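You operate a simulated robot arm through the tools that you are given. There is no shell and no other tool. Be economical: measure what you need, move in short steps, check, and stop when the job is done.

Carry out the task below with a simulated robot arm. There is one attempt and no reset: what you move stays moved.

JOB
Fetch the 2.0 mm black block from the fittings bench and set it on the high shelf of the green table. Take the yellow picket and put it on the low shelf of the green table. Stack the 2.5 mm roller from the fittings bench on top of the 3.15 mm roller. Take the silver band from the black bench mat and leave it on the shelf under the fittings bench. Fetch the black cap from the black bench mat and set it on the shelf under the fittings bench. Take the bolt from the fittings bench and leave it on the second shelf from the bottom of the grey rack. Fetch the brush from the steel bench and stand it on the free end of the green table. Do these in any order. Set down upright: black block, brush.

Only the result counts: the job must be done as asked and must still hold three seconds after the hand-in. Knocking over, shifting, dropping, spilling or breaking anything else fails it. A push-on lid holds only when it is set on centred and level and pressed home; a screw cap is set on level and turned clockwise until tight.

ROBOT AND FRAMES
A 7-joint arm with a two-finger parallel gripper on a trunk, on a base that drives. Base frame: it is fixed to the floor where the robot stands at the start and does not move with it; the origin is under the middle of the robot, x ahead of it, y to its left, z up; the surface under the hand at the start is at about z = 86. Units: cm, rad, N and s.
With the tool pointing down near the work surface it reaches from about 44 to 90 cm from the robot's upright axis, wherever it stands. Its first joint turns from -0.297 to 2.199 rad. Places, roughly: black block [75, 25, 100]; black cap (7x7x5 cm) [50, -70, 90]; bolt (3x3x8 cm) [60, 60, 90]; brush (3x3x17 cm) [30, -220, 90]; free end of the green table [-110, -300, 80]; high shelf of the green table (130x15 cm) [-84, -356, 112]; low shelf of the green table [-100, -380, 40]; roller [75, -25, 100]; second shelf of the grey rack [-270, 200, 70]; shelf under the fittings bench [80, 10, 20]; silver band (7x11x3 cm) [60, -40, 90]; yellow picket (5x2x28 cm) [80, 10, 100]. Payload 1.57 kg.
The TCP is the grasp point between the finger pads, 3 cm short of the fingertips. In the tool frame z runs along the fingers and y along their closing line. The gripper opens to 8 cm. The fingers are 1.7 cm wide and 1.2 cm thick; the gripper's body (4 by 8.2 cm) begins 8 cm behind the TCP.
Orientation is that of the tool frame in the base frame, as a unit quaternion [w, x, y, z]. With the fingers straight down and closing along the base's y, the tool's x points along the base's -x, its y along +y and its z along -z.

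CONTROLS
- The arm moves only by the tool servo_tool. Its argument "moves" is a list of rows, each a list of 7 numbers: the shift along the tool's x, y, z in units of 500 mm (1.0 is 500 mm), then the turn, a rotation vector about the tool's x, y, z in units of 120 degrees (1.0 is 120 degrees), then the gripper command, from -1 (fully open) to 1 (shut), values between in proportion. In form: [[tx, ty, tz, wx, wy, wz, claw], ...]. A call has 1 to 20 rows; each row is the pose to reach, as a shift and turn from the pose commanded when the call began, along the tool's axes at that moment. A call with a number of a shift or a turn outside -1 to 1 is refused whole. Each row takes 0.2 s and may step no farther than 5 cm and 0.15 rad from the row before; otherwise, or with a gripper value out of range, the whole call is refused. Where a pose cannot be reached the arm comes as near as it can. A force on the tool above 40 N (or 10 N above the force at the start of the call, whichever is more), or a blocked arm, ends the call early, and 0.2 s more pass. The fingers move at their own pace (about 4.5 cm/s each) and stop on an object; they squeeze with about 26 N. The grip force told is the motor's: it shows also when the fingers shut on nothing. Time passes only in rows, and 0.2 s behind the last, so rows that repeat a pose let the fingers close. It gives the time, the measured TCP pose, the force on the tool (base axes), the opening and the grip force at its end, in the units of the frame above (readings bear some noise), with the torque about the TCP (base axes, N m) and any sound that the robot's microphone picked up.
- Cameras (640 x 400 px; columns grow to the right, rows downward): "scene" is now at [1.17, -22.65, 135.74]; the picture's right is [0.05, -1.00, 0.00], its down [-0.51, -0.03, -0.86] and it looks along [0.86, 0.04, -0.51] (base axes); focal length 267 px, centre (320, 200). "wrist" rides on the gripper at [7.2, -0.7, -12.2] in the tool frame; the picture's right is [0.09, 1.00, 0.00], its down [-0.84, 0.08, -0.54] and it looks along [-0.54, 0.05, 0.84] (tool axes); focal length 238 px, centre (320, 200). There is no depth. A picture from a camera that has moved, and an enlarged one, comes with that camera's place and axes in the base frame and with its lens.
- capture(camera): a new picture of that camera. It takes no simulated time.
- slide_trunk(by): slides the trunk up (or, below 0, down) by that many cm; the arm and the scene camera ride with it, the base frame stays. It gives what a move gives, with no picture.
- roll_base(legs): drives the robot by 1 to 6 legs, each [ahead, left, turn to the left] in cm, cm and rad, along the robot's own axes; the way and the turn of a leg run together, so that a leg with both is an arc; at most 150 cm and 3.142 rad a leg. The arm and the cameras ride along, it lands a little off, and it stops where it bumps. It gives what a move gives.
- pan_tilt(pan, tilt): turns the head with the scene camera to pan (to the left, within 1.902 rad either way) and tilt (down, from -0.506 to 1.204), counted from straight ahead of the robot. It gives what a move gives.
- close_up(camera, box): a new picture of the part [left, top, right, bottom] of that camera's present view, enlarged. It takes no simulated time.
- close_job(): hands the job in; it is judged then, once.

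Go step by step. Nothing tells you exact positions but the pictures and the camera data: compare them with the known pose of the tool, close in by small moves and look again before you grip or let go. The budget is 207 turns and 184 pictures, counting those below and the enlarged ones. Unless the task says otherwise, let go and move clear before handing in, and close with one line.

The tools are called after "Request:" by a JSON object that holds its "api" and its "payload". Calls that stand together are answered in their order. servo_tool: Moves the arm, as the interface text tells. Its arguments: {"type":"object","properties":{"moves":{"type":"array"}},"required":["moves"]} The other tools are called the same way: slide_trunk (by) slides the trunk up or down; roll_base (legs) drives the base; pan_tilt (pan, tilt) turns the head that bears the scene camera; capture (camera) takes a picture; close_up (camera, box) takes an enlarged picture of a part of a camera's view; close_job () hands the job in.

At the start:

```text
clock: 0.0
tool_pos: [50.92, 6.7, 115.04]
orientation: [0.0, 0.0, 1.0, 0.0]
force: [0.2, 0.5, 0.5]
ft_torque: [0.01, 0.01, 0.02]
width: 7.99
finger_force: 0.0
trunk travel left (down, up): [-72.5, 6.5]
robot x, y, heading: [0.37, 0.09, -0.004]
head pan, tilt: [0.051, 0.536]
```

scene: 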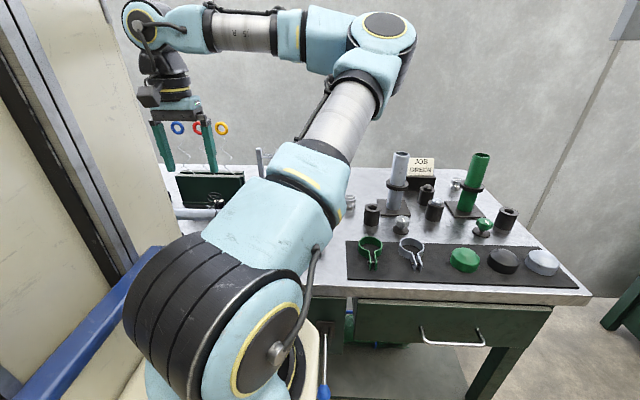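
wrist: 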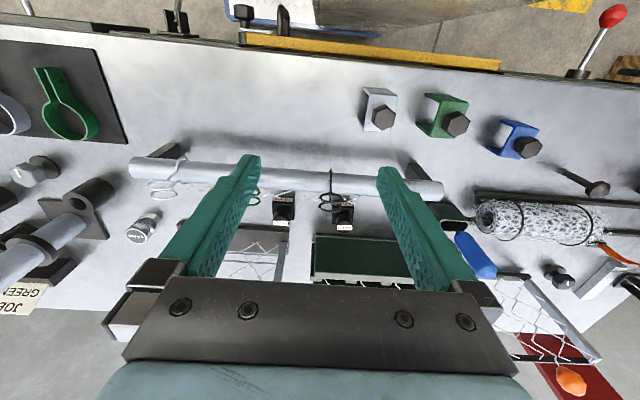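

I see the fittings bench with the black mat on its right side. I start by looking around with the head and enlarging the bench.

Request:
{"api": "close_up", "payload": {"camera": "scene", "box": [320, 130, 600, 305]}}

Request:
{"api": "close_up", "payload": {"camera": "wrist", "box": [0, 0, 640, 400]}}

Request:
{"api": "pan_tilt", "payload": {"pan": 0.6, "tilt": 0.6}}

Request:
{"api": "capture", "payload": {"camera": "scene"}}

```text
2.29 times, centred on (460, 218) of scene
camera zoom: at [1.17, -22.65, 135.74], right [0.05, -1.0, 0.0], down [-0.51, -0.03, -0.86], along [0.86, 0.04, -0.51], focal length 609 px, centre (0, 160)
```

zoom: 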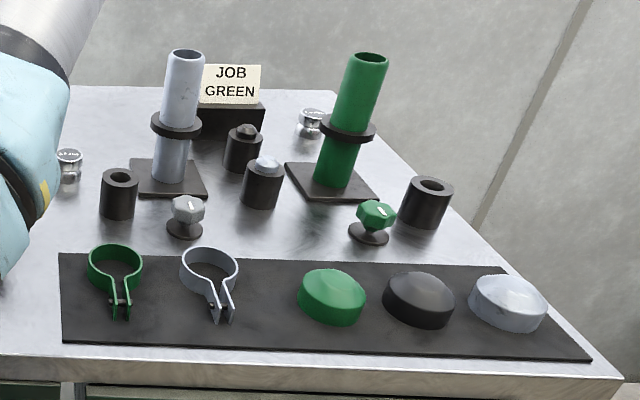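

```text
1.00 times, centred on (320, 200) of wrist (not enlarged: the box is as wide or as high as the picture)
camera zoom: at [43.62, 6.07, 127.28], right [-0.09, 1.0, 0.0], down [0.84, 0.08, 0.54], along [0.54, 0.05, -0.84], focal length 238 px, centre (320, 200)
```

zoom: 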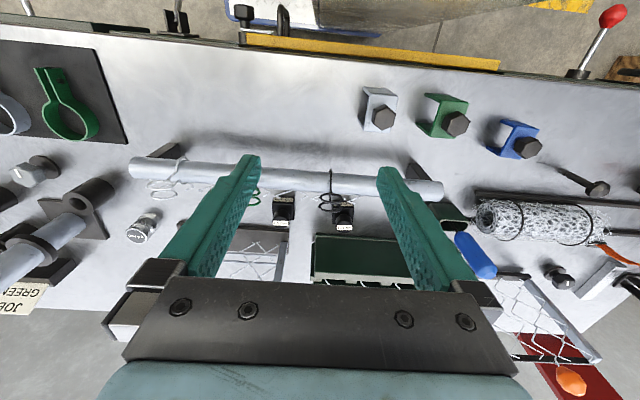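

```text
clock: 1.0
tool_pos: [50.79, 6.6, 115.13]
orientation: [0.0, 0.0, 1.0, 0.0]
force: [-0.5, 0.3, 0.0]
ft_torque: [-0.01, 0.01, 0.01]
width: 8.0
finger_force: 0.1
trunk travel left (down, up): [-72.5, 6.5]
robot x, y, heading: [-0.21, 0.01, -0.0]
head pan, tilt: [0.6, 0.6]
```

```text
179 pictures are left
camera scene: at [-0.54, -18.12, 135.15], right [0.56, -0.83, 0.0], down [-0.47, -0.32, -0.83], along [0.68, 0.47, -0.56], focal length 267 px, centre (320, 200)
```

scene: 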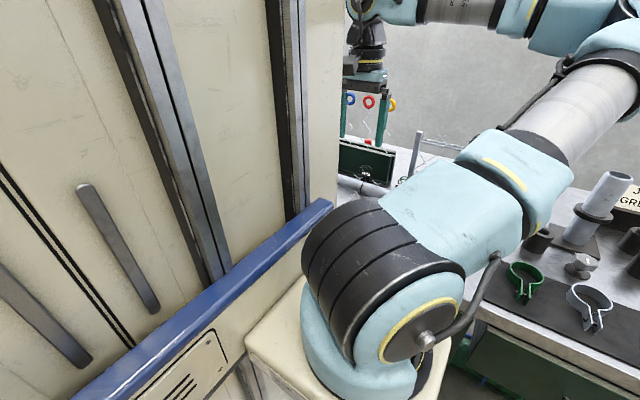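

The rings and pickets sit behind the gripper; I raise the tool and look from several places with the wrist camera.

Request:
{"api": "servo_tool", "payload": {"moves": [[0, 0, -0.1, 0, 0, 0, -1], [0, 0, -0.2, 0, 0, 0, -1], [0, 0, -0.3, 0, 0, 0, -1]]}}

Request:
{"api": "capture", "payload": {"camera": "wrist"}}

Request:
{"api": "pan_tilt", "payload": {"pan": 0.3, "tilt": 0.4}}

Request:
{"api": "capture", "payload": {"camera": "scene"}}

```text
clock: 1.8
tool_pos: [50.84, 6.61, 130.06]
orientation: [0.001, 0.0, 1.0, 0.0]
force: [0.2, -0.4, -0.6]
ft_torque: [0.03, 0.01, 0.04]
width: 7.99
finger_force: 0.1
trunk travel left (down, up): [-72.5, 6.5]
robot x, y, heading: [0.18, -0.29, -0.002]
head pan, tilt: [0.6, 0.6]
```

```text
178 pictures are left
camera wrist: at [43.66, 6.04, 142.34], right [-0.09, 1.0, 0.0], down [0.84, 0.08, 0.54], along [0.54, 0.05, -0.84], focal length 238 px, centre (320, 200)
```

wrist: 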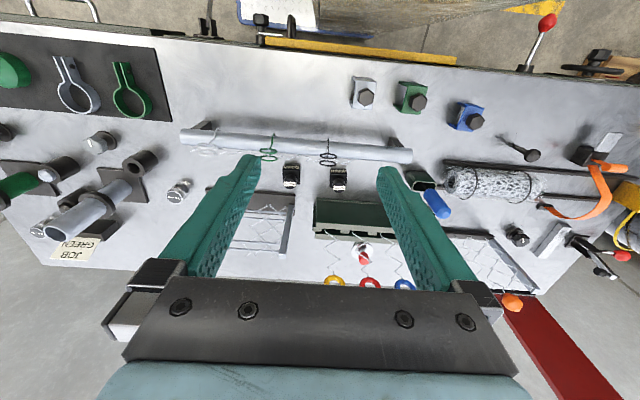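

```text
clock: 2.6
tool_pos: [50.77, 6.65, 130.02]
orientation: [0.001, 0.0, 1.0, 0.0]
force: [-0.4, 0.5, 0.5]
ft_torque: [-0.01, 0.01, -0.01]
width: 8.03
finger_force: 0.0
trunk travel left (down, up): [-72.5, 6.5]
robot x, y, heading: [0.07, -0.12, -0.0]
head pan, tilt: [0.3, 0.4]
```

```text
177 pictures are left
camera scene: at [1.01, -20.36, 136.97], right [0.3, -0.96, 0.0], down [-0.37, -0.12, -0.92], along [0.88, 0.27, -0.39], focal length 267 px, centre (320, 200)
```

scene: 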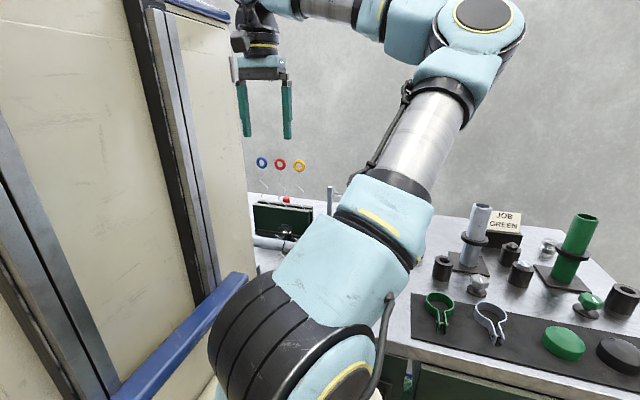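

Objects become clearer; I enlarge the interesting parts.

Request:
{"api": "close_up", "payload": {"camera": "wrist", "box": [160, 90, 480, 290]}}

Request:
{"api": "close_up", "payload": {"camera": "wrist", "box": [340, 60, 640, 248]}}

Request:
{"api": "close_up", "payload": {"camera": "scene", "box": [230, 140, 358, 260]}}

Request:
{"api": "close_up", "payload": {"camera": "scene", "box": [420, 190, 640, 327]}}

```text
2.00 times, centred on (320, 190) of wrist
camera zoom: at [43.62, 6.08, 142.29], right [-0.09, 1.0, 0.0], down [0.84, 0.08, 0.54], along [0.54, 0.05, -0.84], focal length 477 px, centre (320, 220)
```

zoom: 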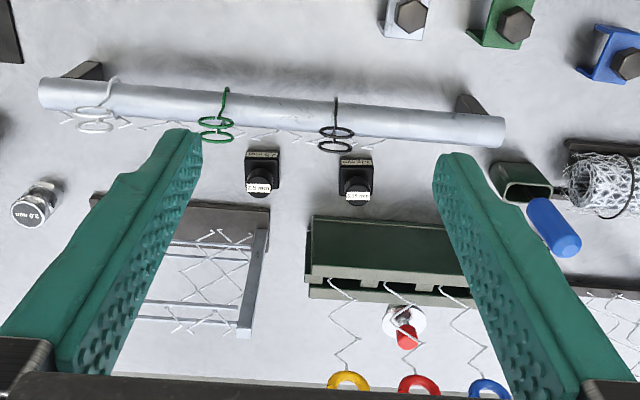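

```text
2.13 times, centred on (490, 154) of wrist
camera zoom: at [43.62, 6.08, 142.29], right [-0.09, 1.0, 0.0], down [0.84, 0.08, 0.54], along [0.54, 0.05, -0.84], focal length 507 px, centre (-42, 298)
```

zoom: 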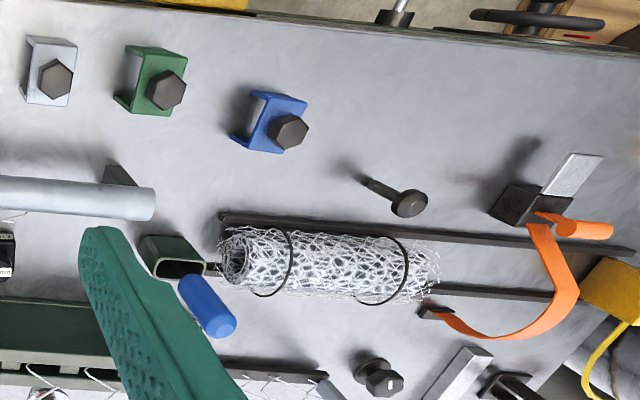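

```text
3.33 times, centred on (294, 200) of scene
camera zoom: at [1.01, -20.36, 136.97], right [0.3, -0.96, 0.0], down [-0.37, -0.12, -0.92], along [0.88, 0.27, -0.39], focal length 888 px, centre (407, 200)
```

zoom: 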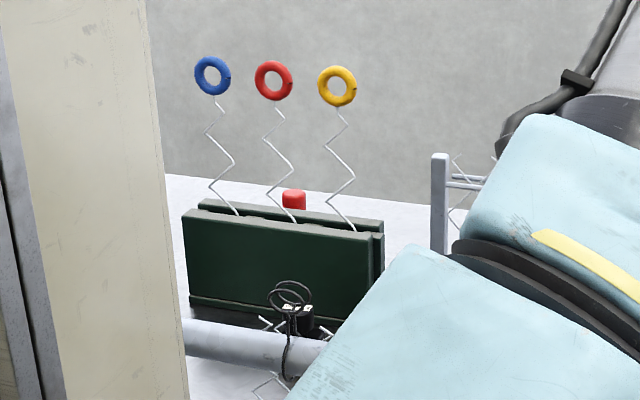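

```text
2.91 times, centred on (530, 258) of scene
camera zoom: at [1.01, -20.36, 136.97], right [0.3, -0.96, 0.0], down [-0.37, -0.12, -0.92], along [0.88, 0.27, -0.39], focal length 776 px, centre (-291, 30)
```

zoom: 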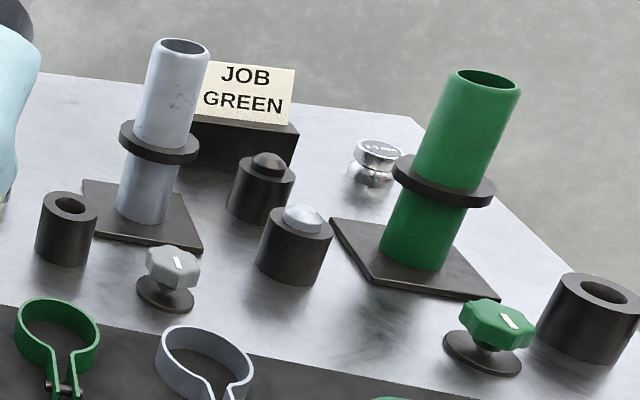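

Labels are readable when enlarged enough; I zoom in on each labelled item.

Request:
{"api": "close_up", "payload": {"camera": "wrist", "box": [270, 150, 366, 210]}}

Request:
{"api": "close_up", "payload": {"camera": "wrist", "box": [150, 120, 230, 210]}}

Request:
{"api": "close_up", "payload": {"camera": "wrist", "box": [490, 200, 590, 262]}}

Request:
{"api": "close_up", "payload": {"camera": "wrist", "box": [0, 110, 160, 270]}}

Request:
{"api": "close_up", "payload": {"camera": "wrist", "box": [320, 225, 420, 290]}}

```text
6.67 times, centred on (318, 180) of wrist
camera zoom: at [43.62, 6.08, 142.29], right [-0.09, 1.0, 0.0], down [0.84, 0.08, 0.54], along [0.54, 0.05, -0.84], focal length 1589 px, centre (333, 333)
```

zoom: 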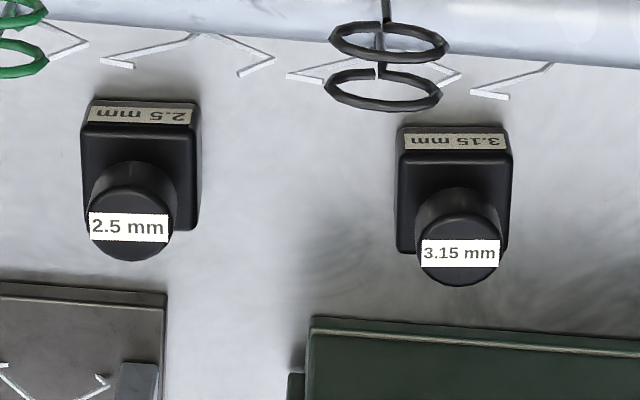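

```text
4.44 times, centred on (190, 165) of wrist
camera zoom: at [43.62, 6.08, 142.29], right [-0.09, 1.0, 0.0], down [0.84, 0.08, 0.54], along [0.54, 0.05, -0.84], focal length 1059 px, centre (898, 356)
```

zoom: 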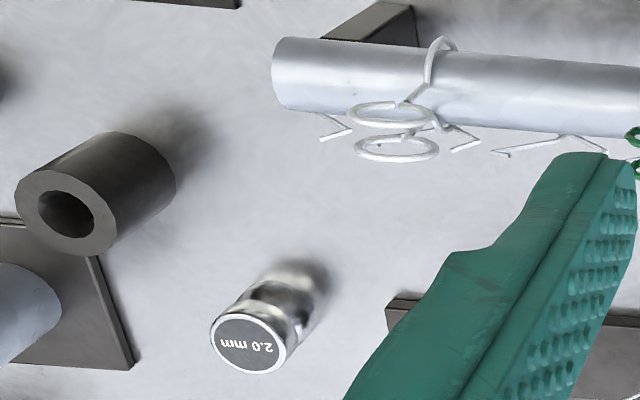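

```text
6.40 times, centred on (540, 231) of wrist
camera zoom: at [43.62, 6.08, 142.29], right [-0.09, 1.0, 0.0], down [0.84, 0.08, 0.54], along [0.54, 0.05, -0.84], focal length 1525 px, centre (-1088, 2)
```

zoom: 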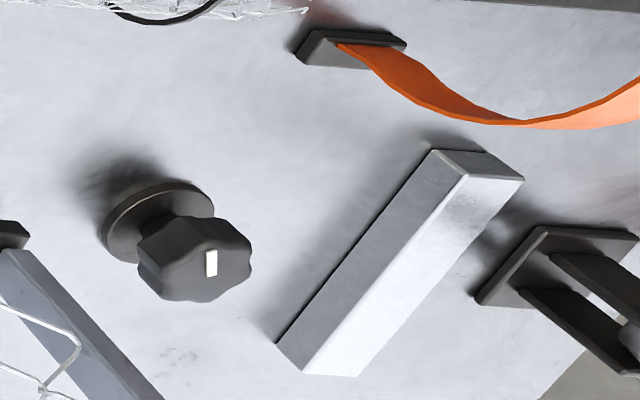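

```text
2.50 times, centred on (80, 190) of wrist
camera zoom: at [43.62, 6.08, 142.29], right [-0.09, 1.0, 0.0], down [0.84, 0.08, 0.54], along [0.54, 0.05, -0.84], focal length 596 px, centre (920, 225)
```

zoom: 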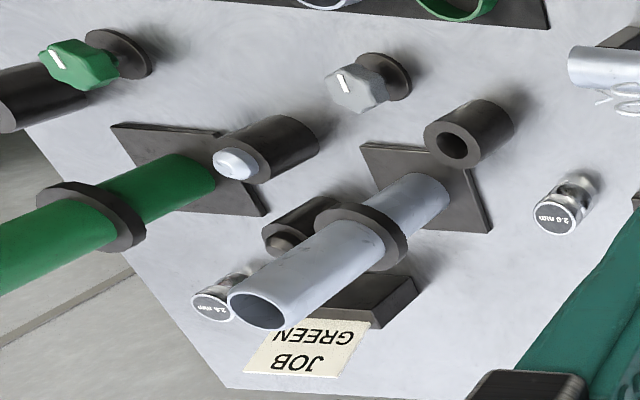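

```text
6.15 times, centred on (370, 258) of wrist
camera zoom: at [43.62, 6.08, 142.29], right [-0.09, 1.0, 0.0], down [0.84, 0.08, 0.54], along [0.54, 0.05, -0.84], focal length 1467 px, centre (12, -154)
```

zoom: 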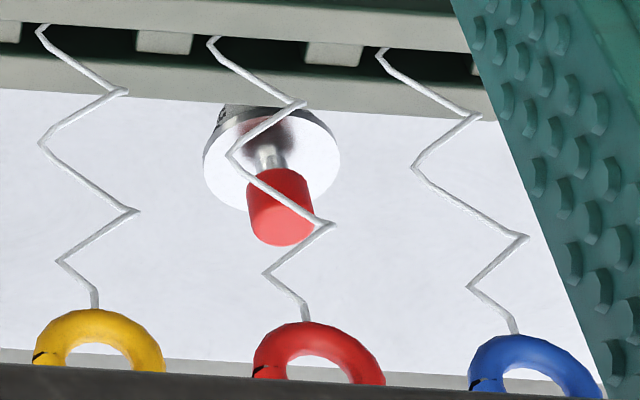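

Blocks labelled 2.5 and 3.15 found, plus one roller (2.0). I look from other spots for the 2.0 block and the other rollers.

Request:
{"api": "servo_tool", "payload": {"moves": [[0, -0.1, 0, 0, 0, 0, -1], [0, -0.2, 0, 0, 0, 0, -1], [0, -0.3, 0, 0, 0, 0, -1], [0, -0.4, 0, 0, 0, 0, -1], [0, -0.5, 0, 0, 0, 0, -1], [0, -0.6, 0, 0, 0, 0, -1]]}}

Request:
{"api": "capture", "payload": {"camera": "wrist"}}

Request:
{"api": "capture", "payload": {"camera": "scene"}}

```text
clock: 4.0
tool_pos: [50.88, -23.25, 129.95]
orientation: [0.0, -0.001, 1.0, -0.001]
force: [-0.2, 0.7, -0.2]
ft_torque: [-0.05, 0.03, -0.01]
width: 7.98
finger_force: 0.0
trunk travel left (down, up): [-72.5, 6.5]
robot x, y, heading: [-0.11, -0.01, 0.003]
head pan, tilt: [0.3, 0.4]
```

```text
167 pictures are left
camera wrist: at [43.64, -23.8, 142.2], right [-0.09, 1.0, 0.0], down [0.84, 0.08, 0.54], along [0.54, 0.05, -0.84], focal length 238 px, centre (320, 200)
```

wrist: 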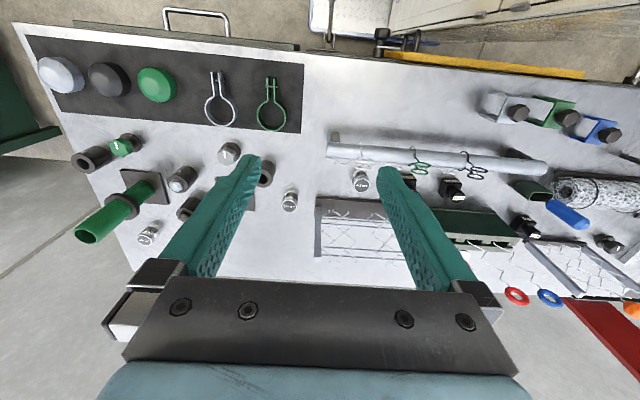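

```text
166 pictures are left
camera scene: at [1.07, -20.31, 136.98], right [0.3, -0.96, 0.0], down [-0.37, -0.12, -0.92], along [0.88, 0.27, -0.39], focal length 267 px, centre (320, 200)
```

scene: 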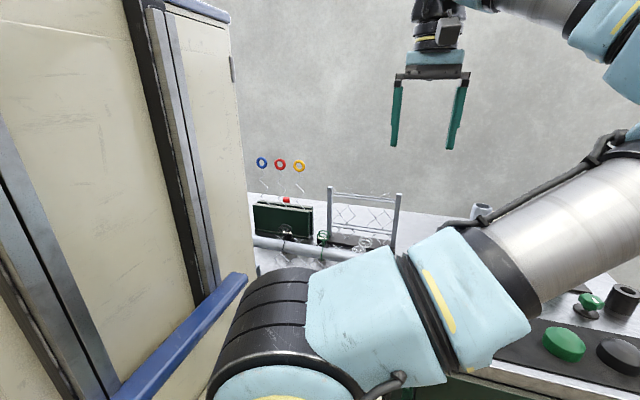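

Request:
{"api": "close_up", "payload": {"camera": "wrist", "box": [340, 150, 560, 270]}}

Request:
{"api": "close_up", "payload": {"camera": "wrist", "box": [340, 160, 400, 200]}}

Request:
{"api": "close_up", "payload": {"camera": "wrist", "box": [270, 180, 310, 220]}}

Request:
{"api": "close_up", "payload": {"camera": "wrist", "box": [60, 120, 220, 260]}}

Request:
{"api": "close_up", "payload": {"camera": "wrist", "box": [500, 205, 550, 250]}}

```text
2.91 times, centred on (450, 210) of wrist
camera zoom: at [43.64, -23.8, 142.2], right [-0.09, 1.0, 0.0], down [0.84, 0.08, 0.54], along [0.54, 0.05, -0.84], focal length 693 px, centre (-58, 171)
```

zoom: 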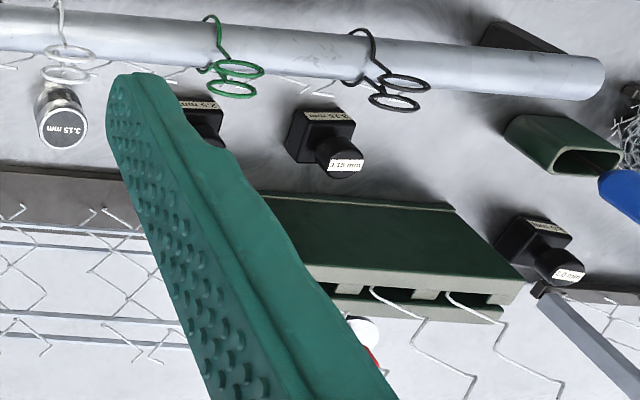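

```text
10.00 times, centred on (370, 180) of wrist
camera zoom: at [43.64, -23.8, 142.2], right [-0.09, 1.0, 0.0], down [0.84, 0.08, 0.54], along [0.54, 0.05, -0.84], focal length 2384 px, centre (-180, 400)
```

zoom: 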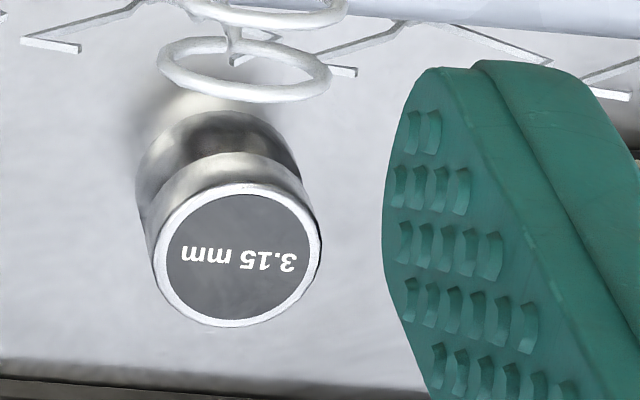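

```text
10.00 times, centred on (290, 200) of wrist
camera zoom: at [43.64, -23.8, 142.2], right [-0.09, 1.0, 0.0], down [0.84, 0.08, 0.54], along [0.54, 0.05, -0.84], focal length 2384 px, centre (620, 200)
```

zoom: 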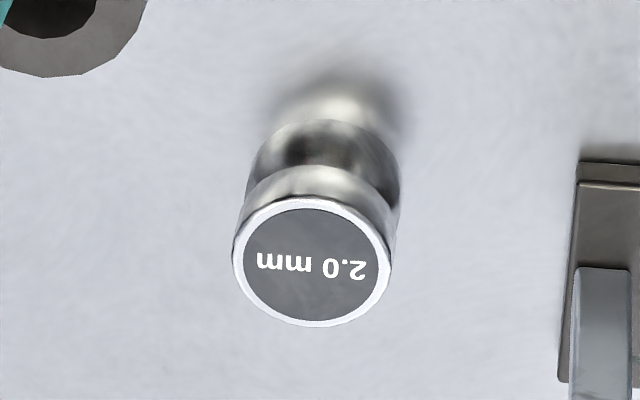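

```text
2.86 times, centred on (140, 190) of wrist
camera zoom: at [43.64, -23.8, 142.2], right [-0.09, 1.0, 0.0], down [0.84, 0.08, 0.54], along [0.54, 0.05, -0.84], focal length 681 px, centre (834, 229)
```

zoom: 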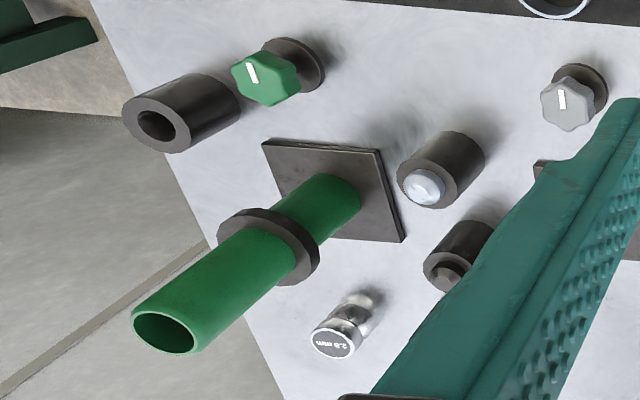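

```text
8.89 times, centred on (525, 228) of wrist
camera zoom: at [43.64, -23.8, 142.2], right [-0.09, 1.0, 0.0], down [0.84, 0.08, 0.54], along [0.54, 0.05, -0.84], focal length 2119 px, centre (-1502, -44)
```

zoom: 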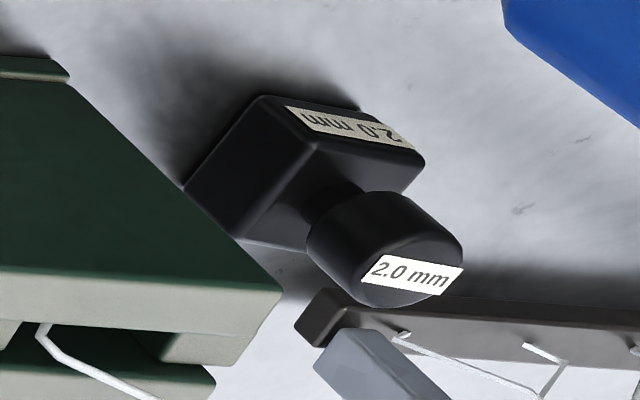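

The 2.0 mm black block stands right beside the picket holder, the 2.0/3.15/2.5 rollers are the silver spools. Now I look around the room for the other furniture.

Request:
{"api": "pan_tilt", "payload": {"pan": -0.9, "tilt": 0.3}}

Request:
{"api": "capture", "payload": {"camera": "scene"}}

Request:
{"api": "pan_tilt", "payload": {"pan": -1.9, "tilt": 0.3}}

Request:
{"api": "capture", "payload": {"camera": "scene"}}

Request:
{"api": "pan_tilt", "payload": {"pan": 1.9, "tilt": 0.2}}

Request:
{"api": "capture", "payload": {"camera": "scene"}}

```text
clock: 5.4
tool_pos: [50.78, -23.2, 129.96]
orientation: [-0.001, 0.0, 1.0, 0.0]
force: [1.0, 0.1, -0.6]
ft_torque: [0.02, -0.01, -0.02]
width: 7.99
finger_force: 0.0
trunk travel left (down, up): [-72.5, 6.5]
robot x, y, heading: [0.2, -0.02, 0.001]
head pan, tilt: [-0.901, 0.3]
```

```text
160 pictures are left
camera scene: at [-2.03, -30.43, 137.9], right [-0.78, -0.62, 0.0], down [-0.18, 0.23, -0.96], along [0.59, -0.75, -0.3], focal length 267 px, centre (320, 200)
```

scene: 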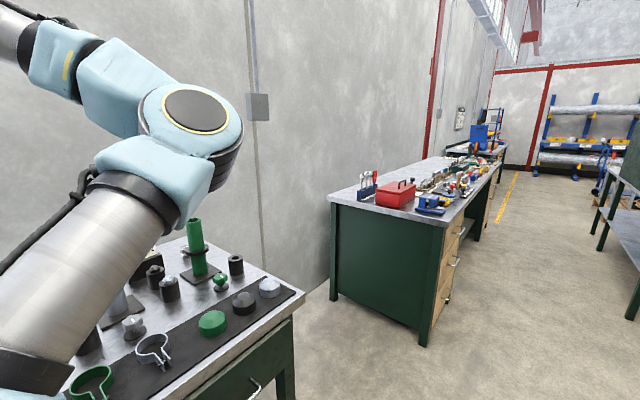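

```text
clock: 6.6
tool_pos: [50.87, -23.31, 129.87]
orientation: [0.0, -0.001, 1.0, 0.0]
force: [-0.2, 0.0, 0.2]
ft_torque: [0.02, -0.01, -0.02]
width: 8.03
finger_force: 0.0
trunk travel left (down, up): [-72.5, 6.5]
robot x, y, heading: [-0.1, 0.07, -0.0]
head pan, tilt: [-1.901, 0.3]
```

```text
159 pictures are left
camera scene: at [-10.85, -31.95, 137.9], right [-0.95, 0.32, 0.0], down [0.1, 0.28, -0.96], along [-0.31, -0.9, -0.3], focal length 267 px, centre (320, 200)
```

scene: 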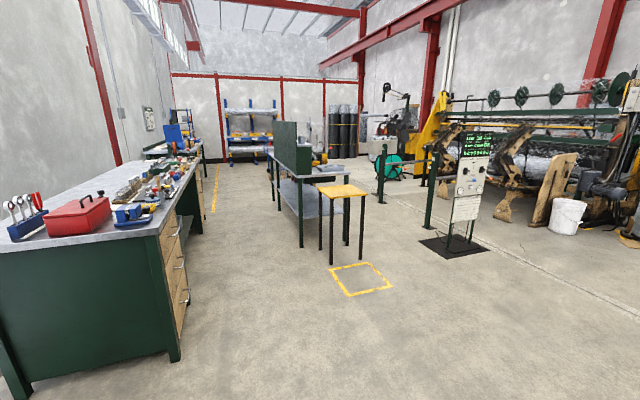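

```text
clock: 9.8
tool_pos: [50.8, -23.29, 129.88]
orientation: [-0.001, 0.0, 1.0, 0.0]
force: [0.1, 0.5, 0.1]
ft_torque: [0.02, -0.01, 0.0]
width: 8.02
finger_force: 0.0
trunk travel left (down, up): [-72.5, 6.5]
robot x, y, heading: [0.21, 0.03, -0.006]
head pan, tilt: [1.901, 0.201]
```

```text
158 pictures are left
camera scene: at [-10.85, -14.29, 138.83], right [0.95, 0.32, 0.0], down [0.06, -0.19, -0.98], along [-0.32, 0.93, -0.2], focal length 267 px, centre (320, 200)
```

scene: 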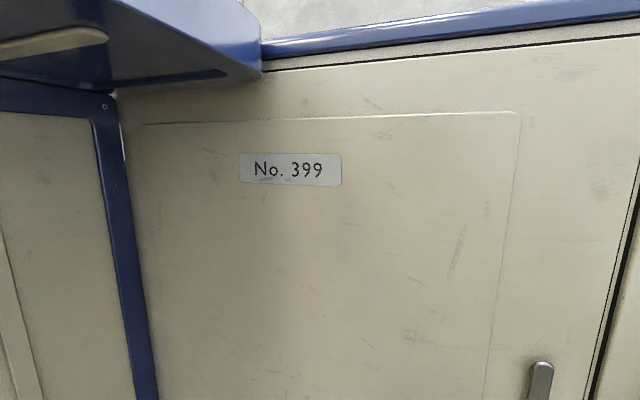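

Request:
{"api": "pan_tilt", "payload": {"pan": -1.8, "tilt": 0.3}}

Request:
{"api": "close_up", "payload": {"camera": "scene", "box": [220, 90, 460, 240]}}

Request:
{"api": "close_up", "payload": {"camera": "scene", "box": [0, 130, 260, 300]}}

```text
clock: 12.8
tool_pos: [50.72, -23.17, 130.0]
orientation: [0.0, 0.0, 1.0, 0.0]
force: [-0.1, 0.4, -0.8]
ft_torque: [0.01, 0.0, -0.01]
width: 8.02
finger_force: 0.1
trunk travel left (down, up): [-72.5, 6.5]
robot x, y, heading: [0.28, -0.2, -0.0]
head pan, tilt: [-1.799, 0.3]
```

```text
2.67 times, centred on (340, 165) of scene
camera zoom: at [-9.95, -32.21, 137.9], right [-0.97, 0.23, 0.0], down [0.07, 0.29, -0.96], along [-0.22, -0.93, -0.3], focal length 711 px, centre (267, 293)
```

zoom: 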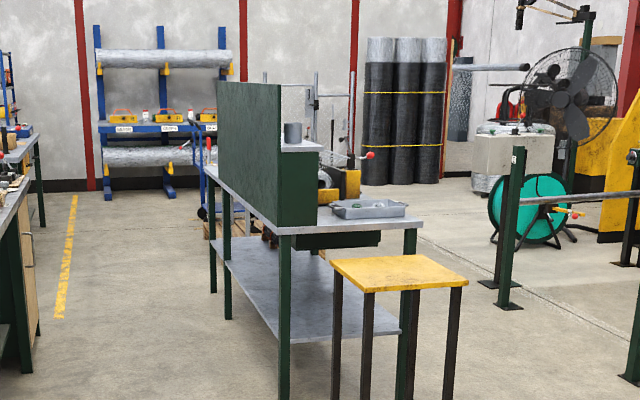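

```text
2.35 times, centred on (130, 215) of scene
camera zoom: at [-9.95, -32.21, 137.9], right [-0.97, 0.23, 0.0], down [0.07, 0.29, -0.96], along [-0.22, -0.93, -0.3], focal length 627 px, centre (767, 165)
```

zoom: 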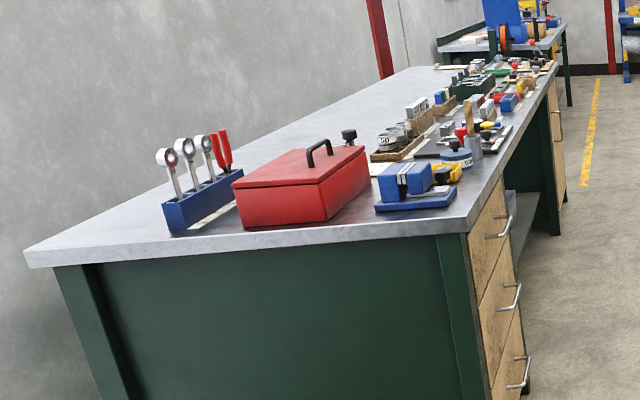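

The green table has its back panel on the +x side, so it's served from its -x side. First the roller stack: I shift the robot to the right along the bench and look again.

Request:
{"api": "roll_base", "payload": {"legs": [[0, -55, 0]]}}

Request:
{"api": "pan_tilt", "payload": {"pan": 0.0, "tilt": 0.9}}

Request:
{"api": "capture", "payload": {"camera": "scene"}}

Request:
{"api": "capture", "payload": {"camera": "wrist"}}

```text
clock: 14.9
tool_pos: [53.0, -45.52, 130.01]
orientation: [0.0, -0.038, 0.999, -0.001]
force: [0.6, 1.1, -0.6]
ft_torque: [-0.01, -0.01, 0.03]
width: 8.0
finger_force: 0.1
trunk travel left (down, up): [-72.5, 6.5]
robot x, y, heading: [0.94, -26.35, 0.075]
head pan, tilt: [-1.799, 0.3]
stopped in leg 1: the robot was blocked; the commanded pose is now the measured one
```

```text
clock: 16.8
tool_pos: [52.96, -45.43, 129.82]
orientation: [0.001, -0.038, 0.999, -0.001]
force: [-0.5, 0.0, -0.4]
ft_torque: [-0.01, 0.03, -0.02]
width: 8.01
finger_force: 0.0
trunk travel left (down, up): [-72.5, 6.5]
robot x, y, heading: [1.25, -26.33, 0.074]
head pan, tilt: [0.0, 0.901]
```

```text
155 pictures are left
camera scene: at [2.03, -49.17, 132.68], right [0.07, -1.0, 0.0], down [-0.78, -0.06, -0.62], along [0.62, 0.05, -0.78], focal length 267 px, centre (320, 200)
```

scene: 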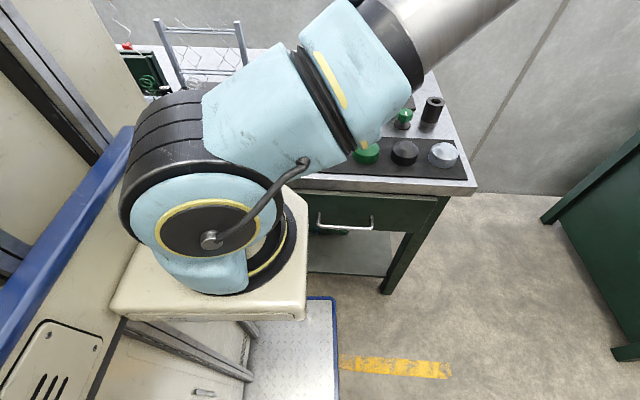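

```text
154 pictures are left
camera wrist: at [45.83, -46.57, 142.25], right [-0.17, 0.99, 0.0], down [0.83, 0.14, 0.54], along [0.54, 0.09, -0.84], focal length 238 px, centre (320, 200)
```

wrist: 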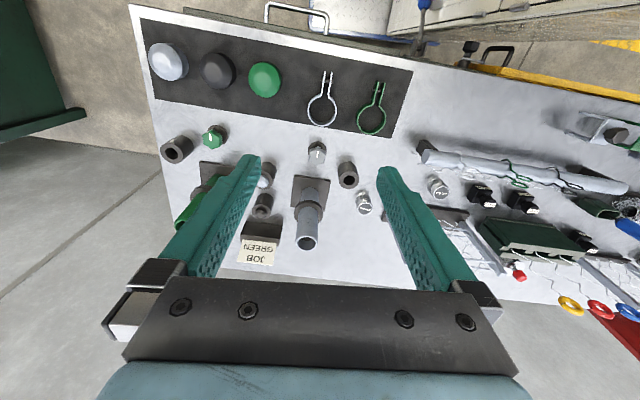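

The base got blocked at 26 cm. I look down around the robot to see what it touched.

Request:
{"api": "pan_tilt", "payload": {"pan": -0.7, "tilt": 1.1}}

Request:
{"api": "capture", "payload": {"camera": "scene"}}

Request:
{"api": "pan_tilt", "payload": {"pan": -1.7, "tilt": 1.1}}

Request:
{"api": "capture", "payload": {"camera": "scene"}}

Request:
{"api": "close_up", "payload": {"camera": "wrist", "box": [240, 0, 640, 100]}}

```text
clock: 17.8
tool_pos: [52.92, -45.53, 129.99]
orientation: [0.001, -0.037, 0.999, 0.0]
force: [0.5, 0.3, 0.5]
ft_torque: [0.03, -0.02, -0.01]
width: 8.0
finger_force: 0.0
trunk travel left (down, up): [-72.5, 6.5]
robot x, y, heading: [0.76, -26.16, 0.07]
head pan, tilt: [-0.7, 1.1]
```

```text
153 pictures are left
camera scene: at [-0.38, -53.41, 131.29], right [-0.59, -0.81, 0.0], down [-0.72, 0.52, -0.45], along [0.37, -0.27, -0.89], focal length 267 px, centre (320, 200)
```

scene: 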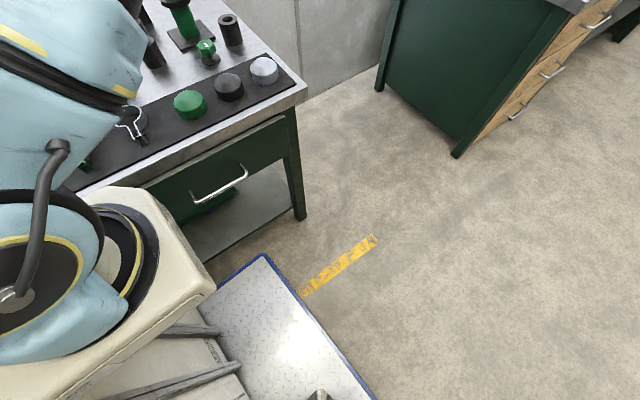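

```text
clock: 19.1
tool_pos: [53.0, -45.43, 129.95]
orientation: [0.0, -0.038, 0.999, -0.001]
force: [-0.5, -0.3, -0.4]
ft_torque: [0.02, -0.01, -0.05]
width: 7.99
finger_force: 0.1
trunk travel left (down, up): [-72.5, 6.5]
robot x, y, heading: [0.94, -25.94, 0.073]
head pan, tilt: [-1.7, 1.1]
```

```text
152 pictures are left
camera scene: at [-5.85, -56.02, 131.29], right [-1.0, 0.05, 0.0], down [0.05, 0.89, -0.45], along [-0.02, -0.45, -0.89], focal length 267 px, centre (320, 200)
```

scene: 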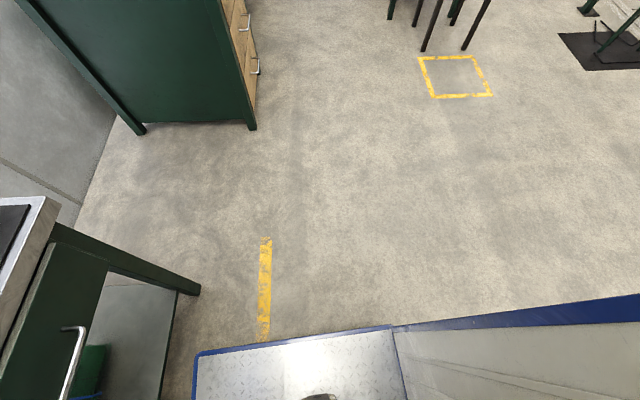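

```text
1.60 times, centred on (440, 50) of wrist
camera zoom: at [45.83, -46.58, 142.25], right [-0.17, 0.99, 0.0], down [0.83, 0.14, 0.54], along [0.54, 0.09, -0.84], focal length 381 px, centre (128, 440)
```

zoom: 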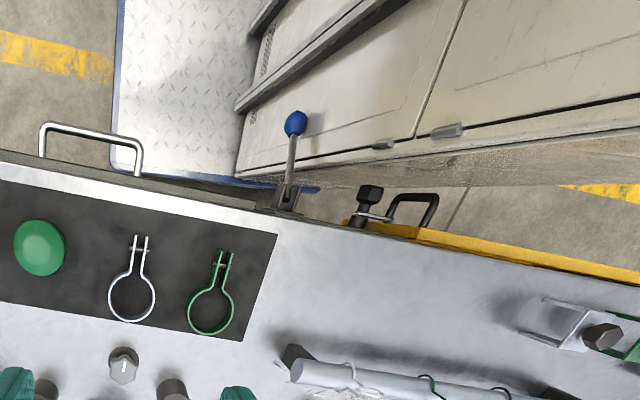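

A vise lever with a blue ball on the bench front (about y=-32) blocks that way. I back off, straighten, shift past it and come forward again.

Request:
{"api": "roll_base", "payload": {"legs": [[-14, 0, 0], [0, 0, -0.073], [0, -39, 0]]}}

Request:
{"api": "pan_tilt", "payload": {"pan": 0.0, "tilt": 1.0}}

Request:
{"api": "capture", "payload": {"camera": "scene"}}

Request:
{"api": "capture", "payload": {"camera": "wrist"}}

```text
clock: 19.8
tool_pos: [52.58, -45.44, 130.06]
orientation: [0.001, -0.038, 0.999, -0.001]
force: [0.6, 0.7, -0.6]
ft_torque: [-0.03, 0.04, -0.04]
width: 7.99
finger_force: 0.1
trunk travel left (down, up): [-72.5, 6.5]
robot x, y, heading: [0.27, -26.16, 0.074]
head pan, tilt: [-1.7, 1.1]
stopped in leg 1: the robot was blocked; the commanded pose is now the measured one
```

```text
clock: 21.5
tool_pos: [52.64, -45.43, 129.92]
orientation: [0.0, -0.039, 0.999, -0.001]
force: [-0.1, 0.6, 0.2]
ft_torque: [-0.06, 0.01, -0.02]
width: 8.01
finger_force: 0.1
trunk travel left (down, up): [-72.5, 6.5]
robot x, y, heading: [0.56, -26.28, 0.071]
head pan, tilt: [0.0, 1.0]
```

```text
150 pictures are left
camera scene: at [1.08, -49.21, 131.95], right [0.07, -1.0, 0.0], down [-0.84, -0.06, -0.54], along [0.54, 0.04, -0.84], focal length 267 px, centre (320, 200)
```

scene: 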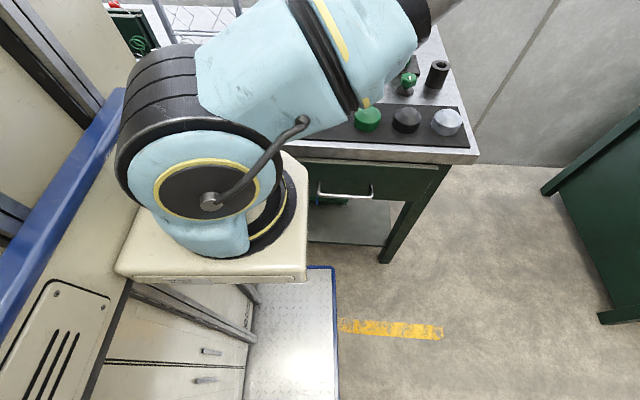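

```text
149 pictures are left
camera wrist: at [45.46, -46.55, 142.25], right [-0.17, 0.99, 0.0], down [0.83, 0.14, 0.54], along [0.54, 0.09, -0.84], focal length 238 px, centre (320, 200)
```

wrist: 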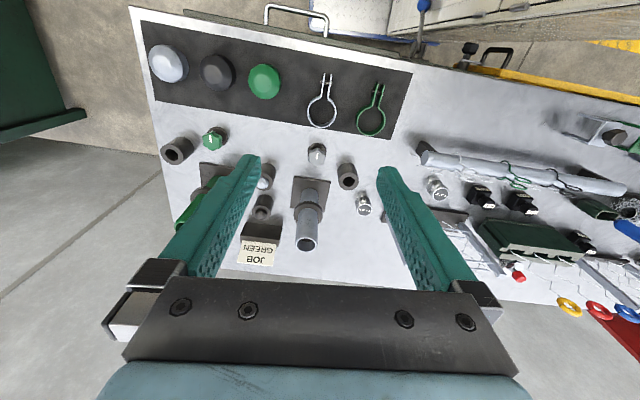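

Backing is blocked as well, so something is hooked; I reverse the last motion (turn back and left) and view.

Request:
{"api": "roll_base", "payload": {"legs": [[0, 12, -0.07]]}}

Request:
{"api": "pan_tilt", "payload": {"pan": 0.9, "tilt": 1.15}}

Request:
{"api": "capture", "payload": {"camera": "scene"}}

Request:
{"api": "close_up", "payload": {"camera": "wrist", "box": [200, 0, 640, 100]}}

```text
clock: 22.8
tool_pos: [50.54, -37.09, 129.98]
orientation: [0.0, -0.002, 1.0, -0.001]
force: [-0.4, -0.1, 1.2]
ft_torque: [0.0, 0.0, -0.01]
width: 7.96
finger_force: 0.1
trunk travel left (down, up): [-72.5, 6.5]
robot x, y, heading: [-0.02, -14.51, 0.004]
head pan, tilt: [0.0, 1.0]
```

```text
clock: 24.0
tool_pos: [50.73, -37.25, 130.02]
orientation: [0.001, -0.002, 1.0, -0.002]
force: [0.4, -0.2, -0.4]
ft_torque: [-0.01, 0.0, 0.01]
width: 8.0
finger_force: 0.1
trunk travel left (down, up): [-72.5, 6.5]
robot x, y, heading: [-0.05, -14.29, 0.001]
head pan, tilt: [0.901, 1.15]
```

```text
148 pictures are left
camera scene: at [-4.29, -32.56, 130.98], right [0.78, -0.62, 0.0], down [-0.57, -0.72, -0.41], along [0.25, 0.32, -0.91], focal length 267 px, centre (320, 200)
```

scene: 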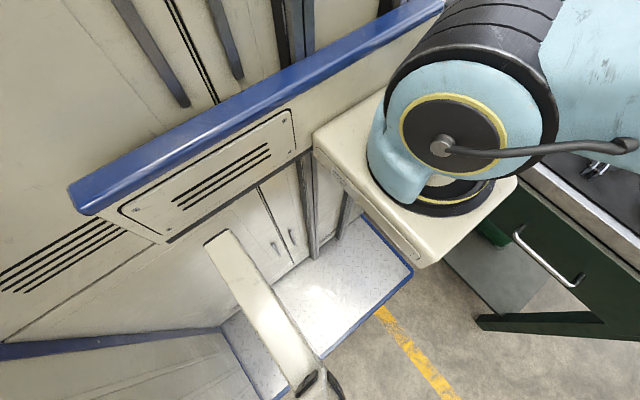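

```text
1.45 times, centred on (420, 50) of wrist
camera zoom: at [43.43, -37.74, 142.25], right [-0.1, 1.0, 0.0], down [0.84, 0.08, 0.54], along [0.54, 0.05, -0.84], focal length 347 px, centre (174, 418)
```

zoom: 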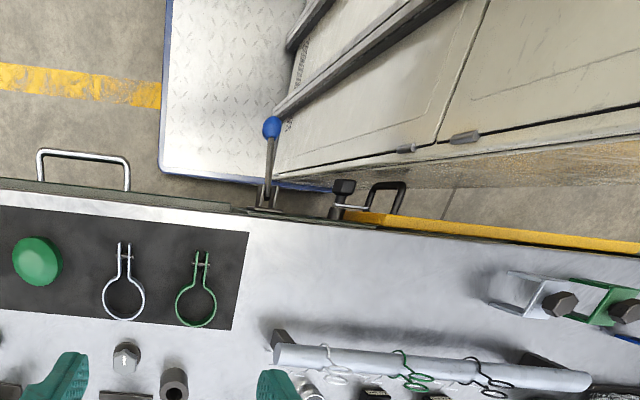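

Now clear again. I test whether backing off works from here.

Request:
{"api": "roll_base", "payload": {"legs": [[-12, 0, 0]]}}

Request:
{"api": "pan_tilt", "payload": {"pan": -1.9, "tilt": 0.9}}

Request:
{"api": "capture", "payload": {"camera": "scene"}}

```text
clock: 25.2
tool_pos: [38.66, -37.15, 129.93]
orientation: [0.002, -0.004, 1.0, -0.001]
force: [-0.5, 0.3, 0.1]
ft_torque: [-0.01, 0.03, -0.01]
width: 8.0
finger_force: 0.1
trunk travel left (down, up): [-72.5, 6.5]
robot x, y, heading: [-11.97, -13.79, 0.0]
head pan, tilt: [0.901, 1.15]
```

```text
clock: 27.7
tool_pos: [38.64, -36.92, 130.02]
orientation: [0.001, -0.002, 1.0, -0.001]
force: [0.1, 1.0, -0.1]
ft_torque: [0.02, -0.01, 0.02]
width: 8.0
finger_force: 0.1
trunk travel left (down, up): [-72.5, 6.5]
robot x, y, heading: [-12.01, -14.13, 0.003]
head pan, tilt: [-1.901, 0.901]
```

```text
146 pictures are left
camera scene: at [-22.41, -44.43, 132.67], right [-0.95, 0.32, 0.0], down [0.25, 0.74, -0.62], along [-0.2, -0.59, -0.78], focal length 267 px, centre (320, 200)
```

scene: 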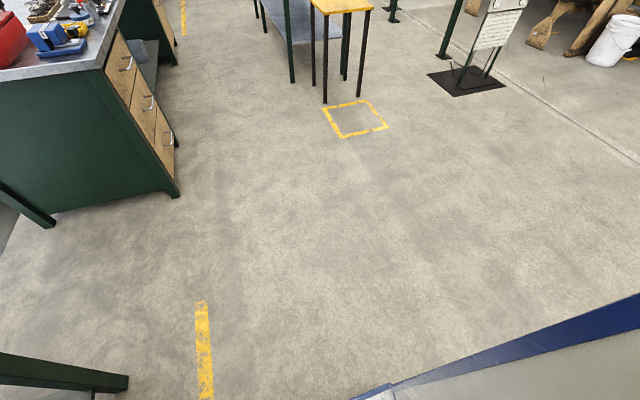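

Backing works here, so it was the bench front that caught. I slide right now with the clearance.

Request:
{"api": "roll_base", "payload": {"legs": [[0, -50, 0]]}}

Request:
{"api": "pan_tilt", "payload": {"pan": 0.5, "tilt": 0.9}}

Request:
{"api": "capture", "payload": {"camera": "scene"}}

Request:
{"api": "capture", "payload": {"camera": "wrist"}}

```text
clock: 30.6
tool_pos: [38.71, -87.48, 129.93]
orientation: [0.001, 0.0, 1.0, -0.001]
force: [-0.3, 0.1, -0.5]
ft_torque: [-0.03, -0.02, -0.02]
width: 8.01
finger_force: 0.1
trunk travel left (down, up): [-72.5, 6.5]
robot x, y, heading: [-11.75, -64.36, -0.002]
head pan, tilt: [-1.901, 0.901]
```

```text
clock: 32.8
tool_pos: [38.66, -87.4, 129.97]
orientation: [0.001, -0.001, 1.0, -0.002]
force: [-1.1, -0.2, 0.4]
ft_torque: [-0.01, 0.02, 0.02]
width: 7.97
finger_force: 0.2
trunk travel left (down, up): [-72.5, 6.5]
robot x, y, heading: [-11.89, -64.17, -0.002]
head pan, tilt: [0.499, 0.901]
```

```text
145 pictures are left
camera scene: at [-13.35, -83.78, 132.67], right [0.48, -0.88, 0.0], down [-0.69, -0.37, -0.62], along [0.55, 0.3, -0.78], focal length 267 px, centre (320, 200)
```

scene: 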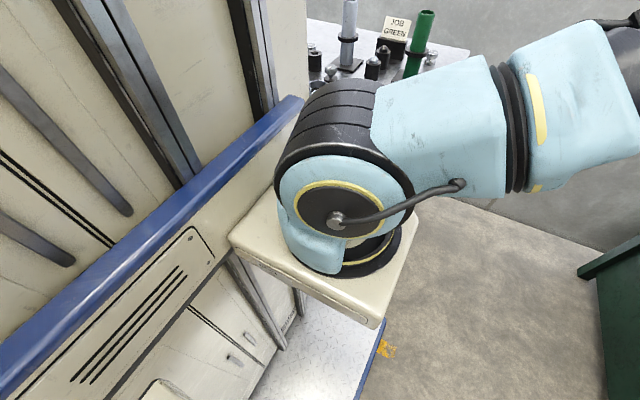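

```text
144 pictures are left
camera wrist: at [31.43, -88.02, 142.25], right [-0.09, 1.0, 0.0], down [0.84, 0.08, 0.54], along [0.54, 0.05, -0.84], focal length 238 px, centre (320, 200)
```

wrist: 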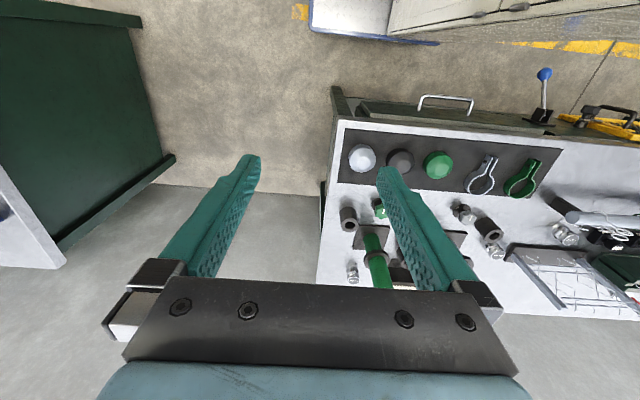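

The roller with the far label is near the bench's far corner. I zoom on it for its label and position, then drive ahead.

Request:
{"api": "close_up", "payload": {"camera": "wrist", "box": [328, 240, 376, 285]}}

Request:
{"api": "roll_base", "payload": {"legs": [[10, 0, 0]]}}

Request:
{"api": "servo_tool", "payload": {"moves": [[-0.1, 0, 0, 0, 0, 0, -1], [-0.2, 0, 0, 0, 0, 0, -1], [-0.3, 0, 0, 0, 0, 0, -1], [-0.4, 0.0, 0, 0, 0, 0, -1]]}}

Request:
{"api": "capture", "payload": {"camera": "wrist"}}

Request:
{"api": "capture", "payload": {"camera": "scene"}}

```text
8.89 times, centred on (352, 262) of wrist
camera zoom: at [31.43, -88.02, 142.25], right [-0.09, 1.0, 0.0], down [0.84, 0.08, 0.54], along [0.54, 0.05, -0.84], focal length 2119 px, centre (36, -356)
```

zoom: 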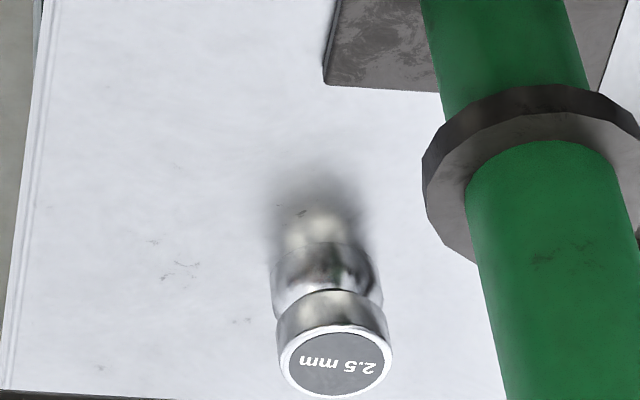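

```text
clock: 34.0
tool_pos: [48.61, -87.43, 130.01]
orientation: [0.0, -0.001, 1.0, 0.0]
force: [0.4, -0.4, -0.4]
ft_torque: [0.0, 0.0, 0.04]
width: 8.0
finger_force: 0.0
trunk travel left (down, up): [-72.5, 6.5]
robot x, y, heading: [-2.47, -64.55, 0.001]
head pan, tilt: [0.499, 0.901]
```

```text
clock: 35.0
tool_pos: [68.59, -87.55, 130.23]
orientation: [0.001, -0.001, 1.0, -0.001]
force: [-1.3, -0.5, 0.0]
ft_torque: [0.03, -0.05, -0.02]
width: 7.99
finger_force: 0.2
trunk travel left (down, up): [-72.5, 6.5]
robot x, y, heading: [-2.47, -64.31, -0.0]
head pan, tilt: [0.499, 0.901]
```

```text
142 pictures are left
camera wrist: at [61.34, -88.06, 142.43], right [-0.09, 1.0, 0.0], down [0.84, 0.08, 0.54], along [0.54, 0.05, -0.84], focal length 238 px, centre (320, 200)
```

wrist: 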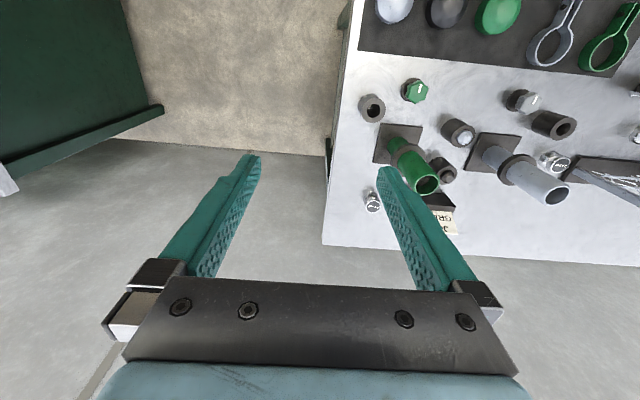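

```text
141 pictures are left
camera scene: at [-3.47, -83.81, 132.67], right [0.48, -0.88, 0.0], down [-0.69, -0.37, -0.62], along [0.55, 0.3, -0.78], focal length 267 px, centre (320, 200)
```

scene: 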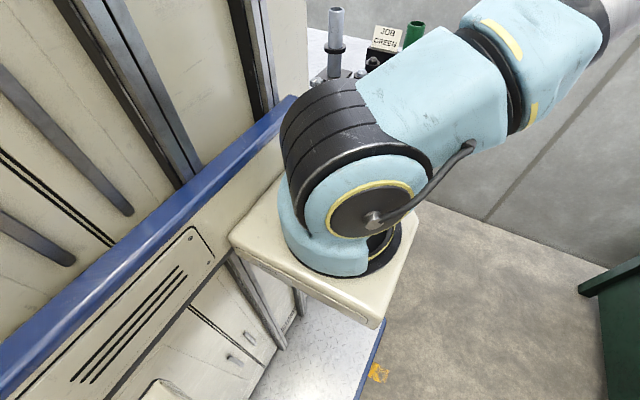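

The 2.5 roller top is at about (95.2, -71.1, 90.6). I try reaching above it.

Request:
{"api": "servo_tool", "payload": {"moves": [[-0.09, 0.06, 0, 0, 0, 0, -1], [-0.18, 0.12, 0, 0, 0, 0, -1], [-0.27, 0.18, 0, 0, 0, 0, -1], [-0.36, 0.24, 0, 0, 0, 0, -1], [-0.45, 0.3, 0, 0, 0, 0, -1], [-0.53, 0.33, 0, 0, 0, 0, -1]]}}

Request:
{"api": "capture", "payload": {"camera": "wrist"}}

Request:
{"api": "capture", "payload": {"camera": "scene"}}

```text
refused: row 1 steps farther than a row can; nothing moved
```

```text
140 pictures are left
camera wrist: at [61.34, -88.06, 142.43], right [-0.09, 1.0, 0.0], down [0.84, 0.08, 0.54], along [0.54, 0.05, -0.84], focal length 238 px, centre (320, 200)
```

wrist: 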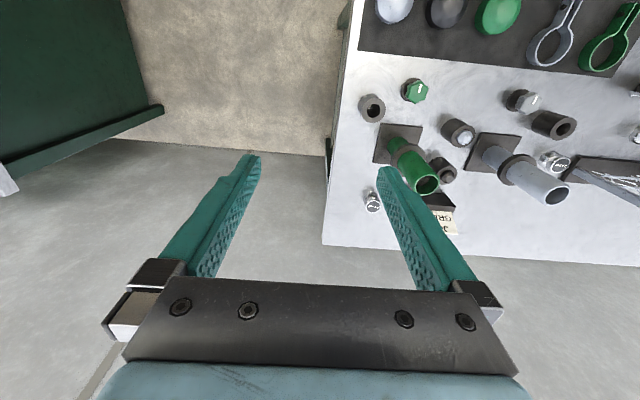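

```text
139 pictures are left
camera scene: at [-3.47, -83.81, 132.67], right [0.48, -0.88, 0.0], down [-0.69, -0.37, -0.62], along [0.55, 0.3, -0.78], focal length 267 px, centre (320, 200)
```

scene: 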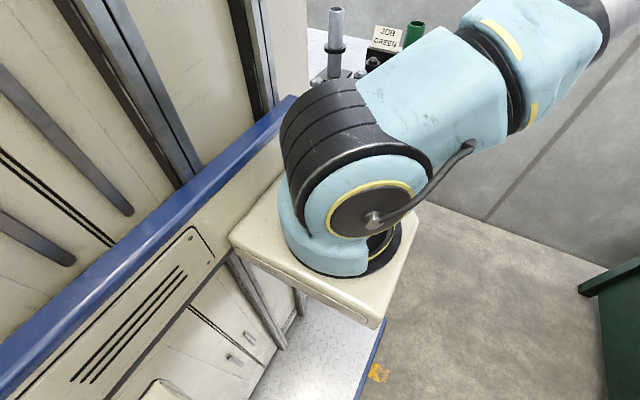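

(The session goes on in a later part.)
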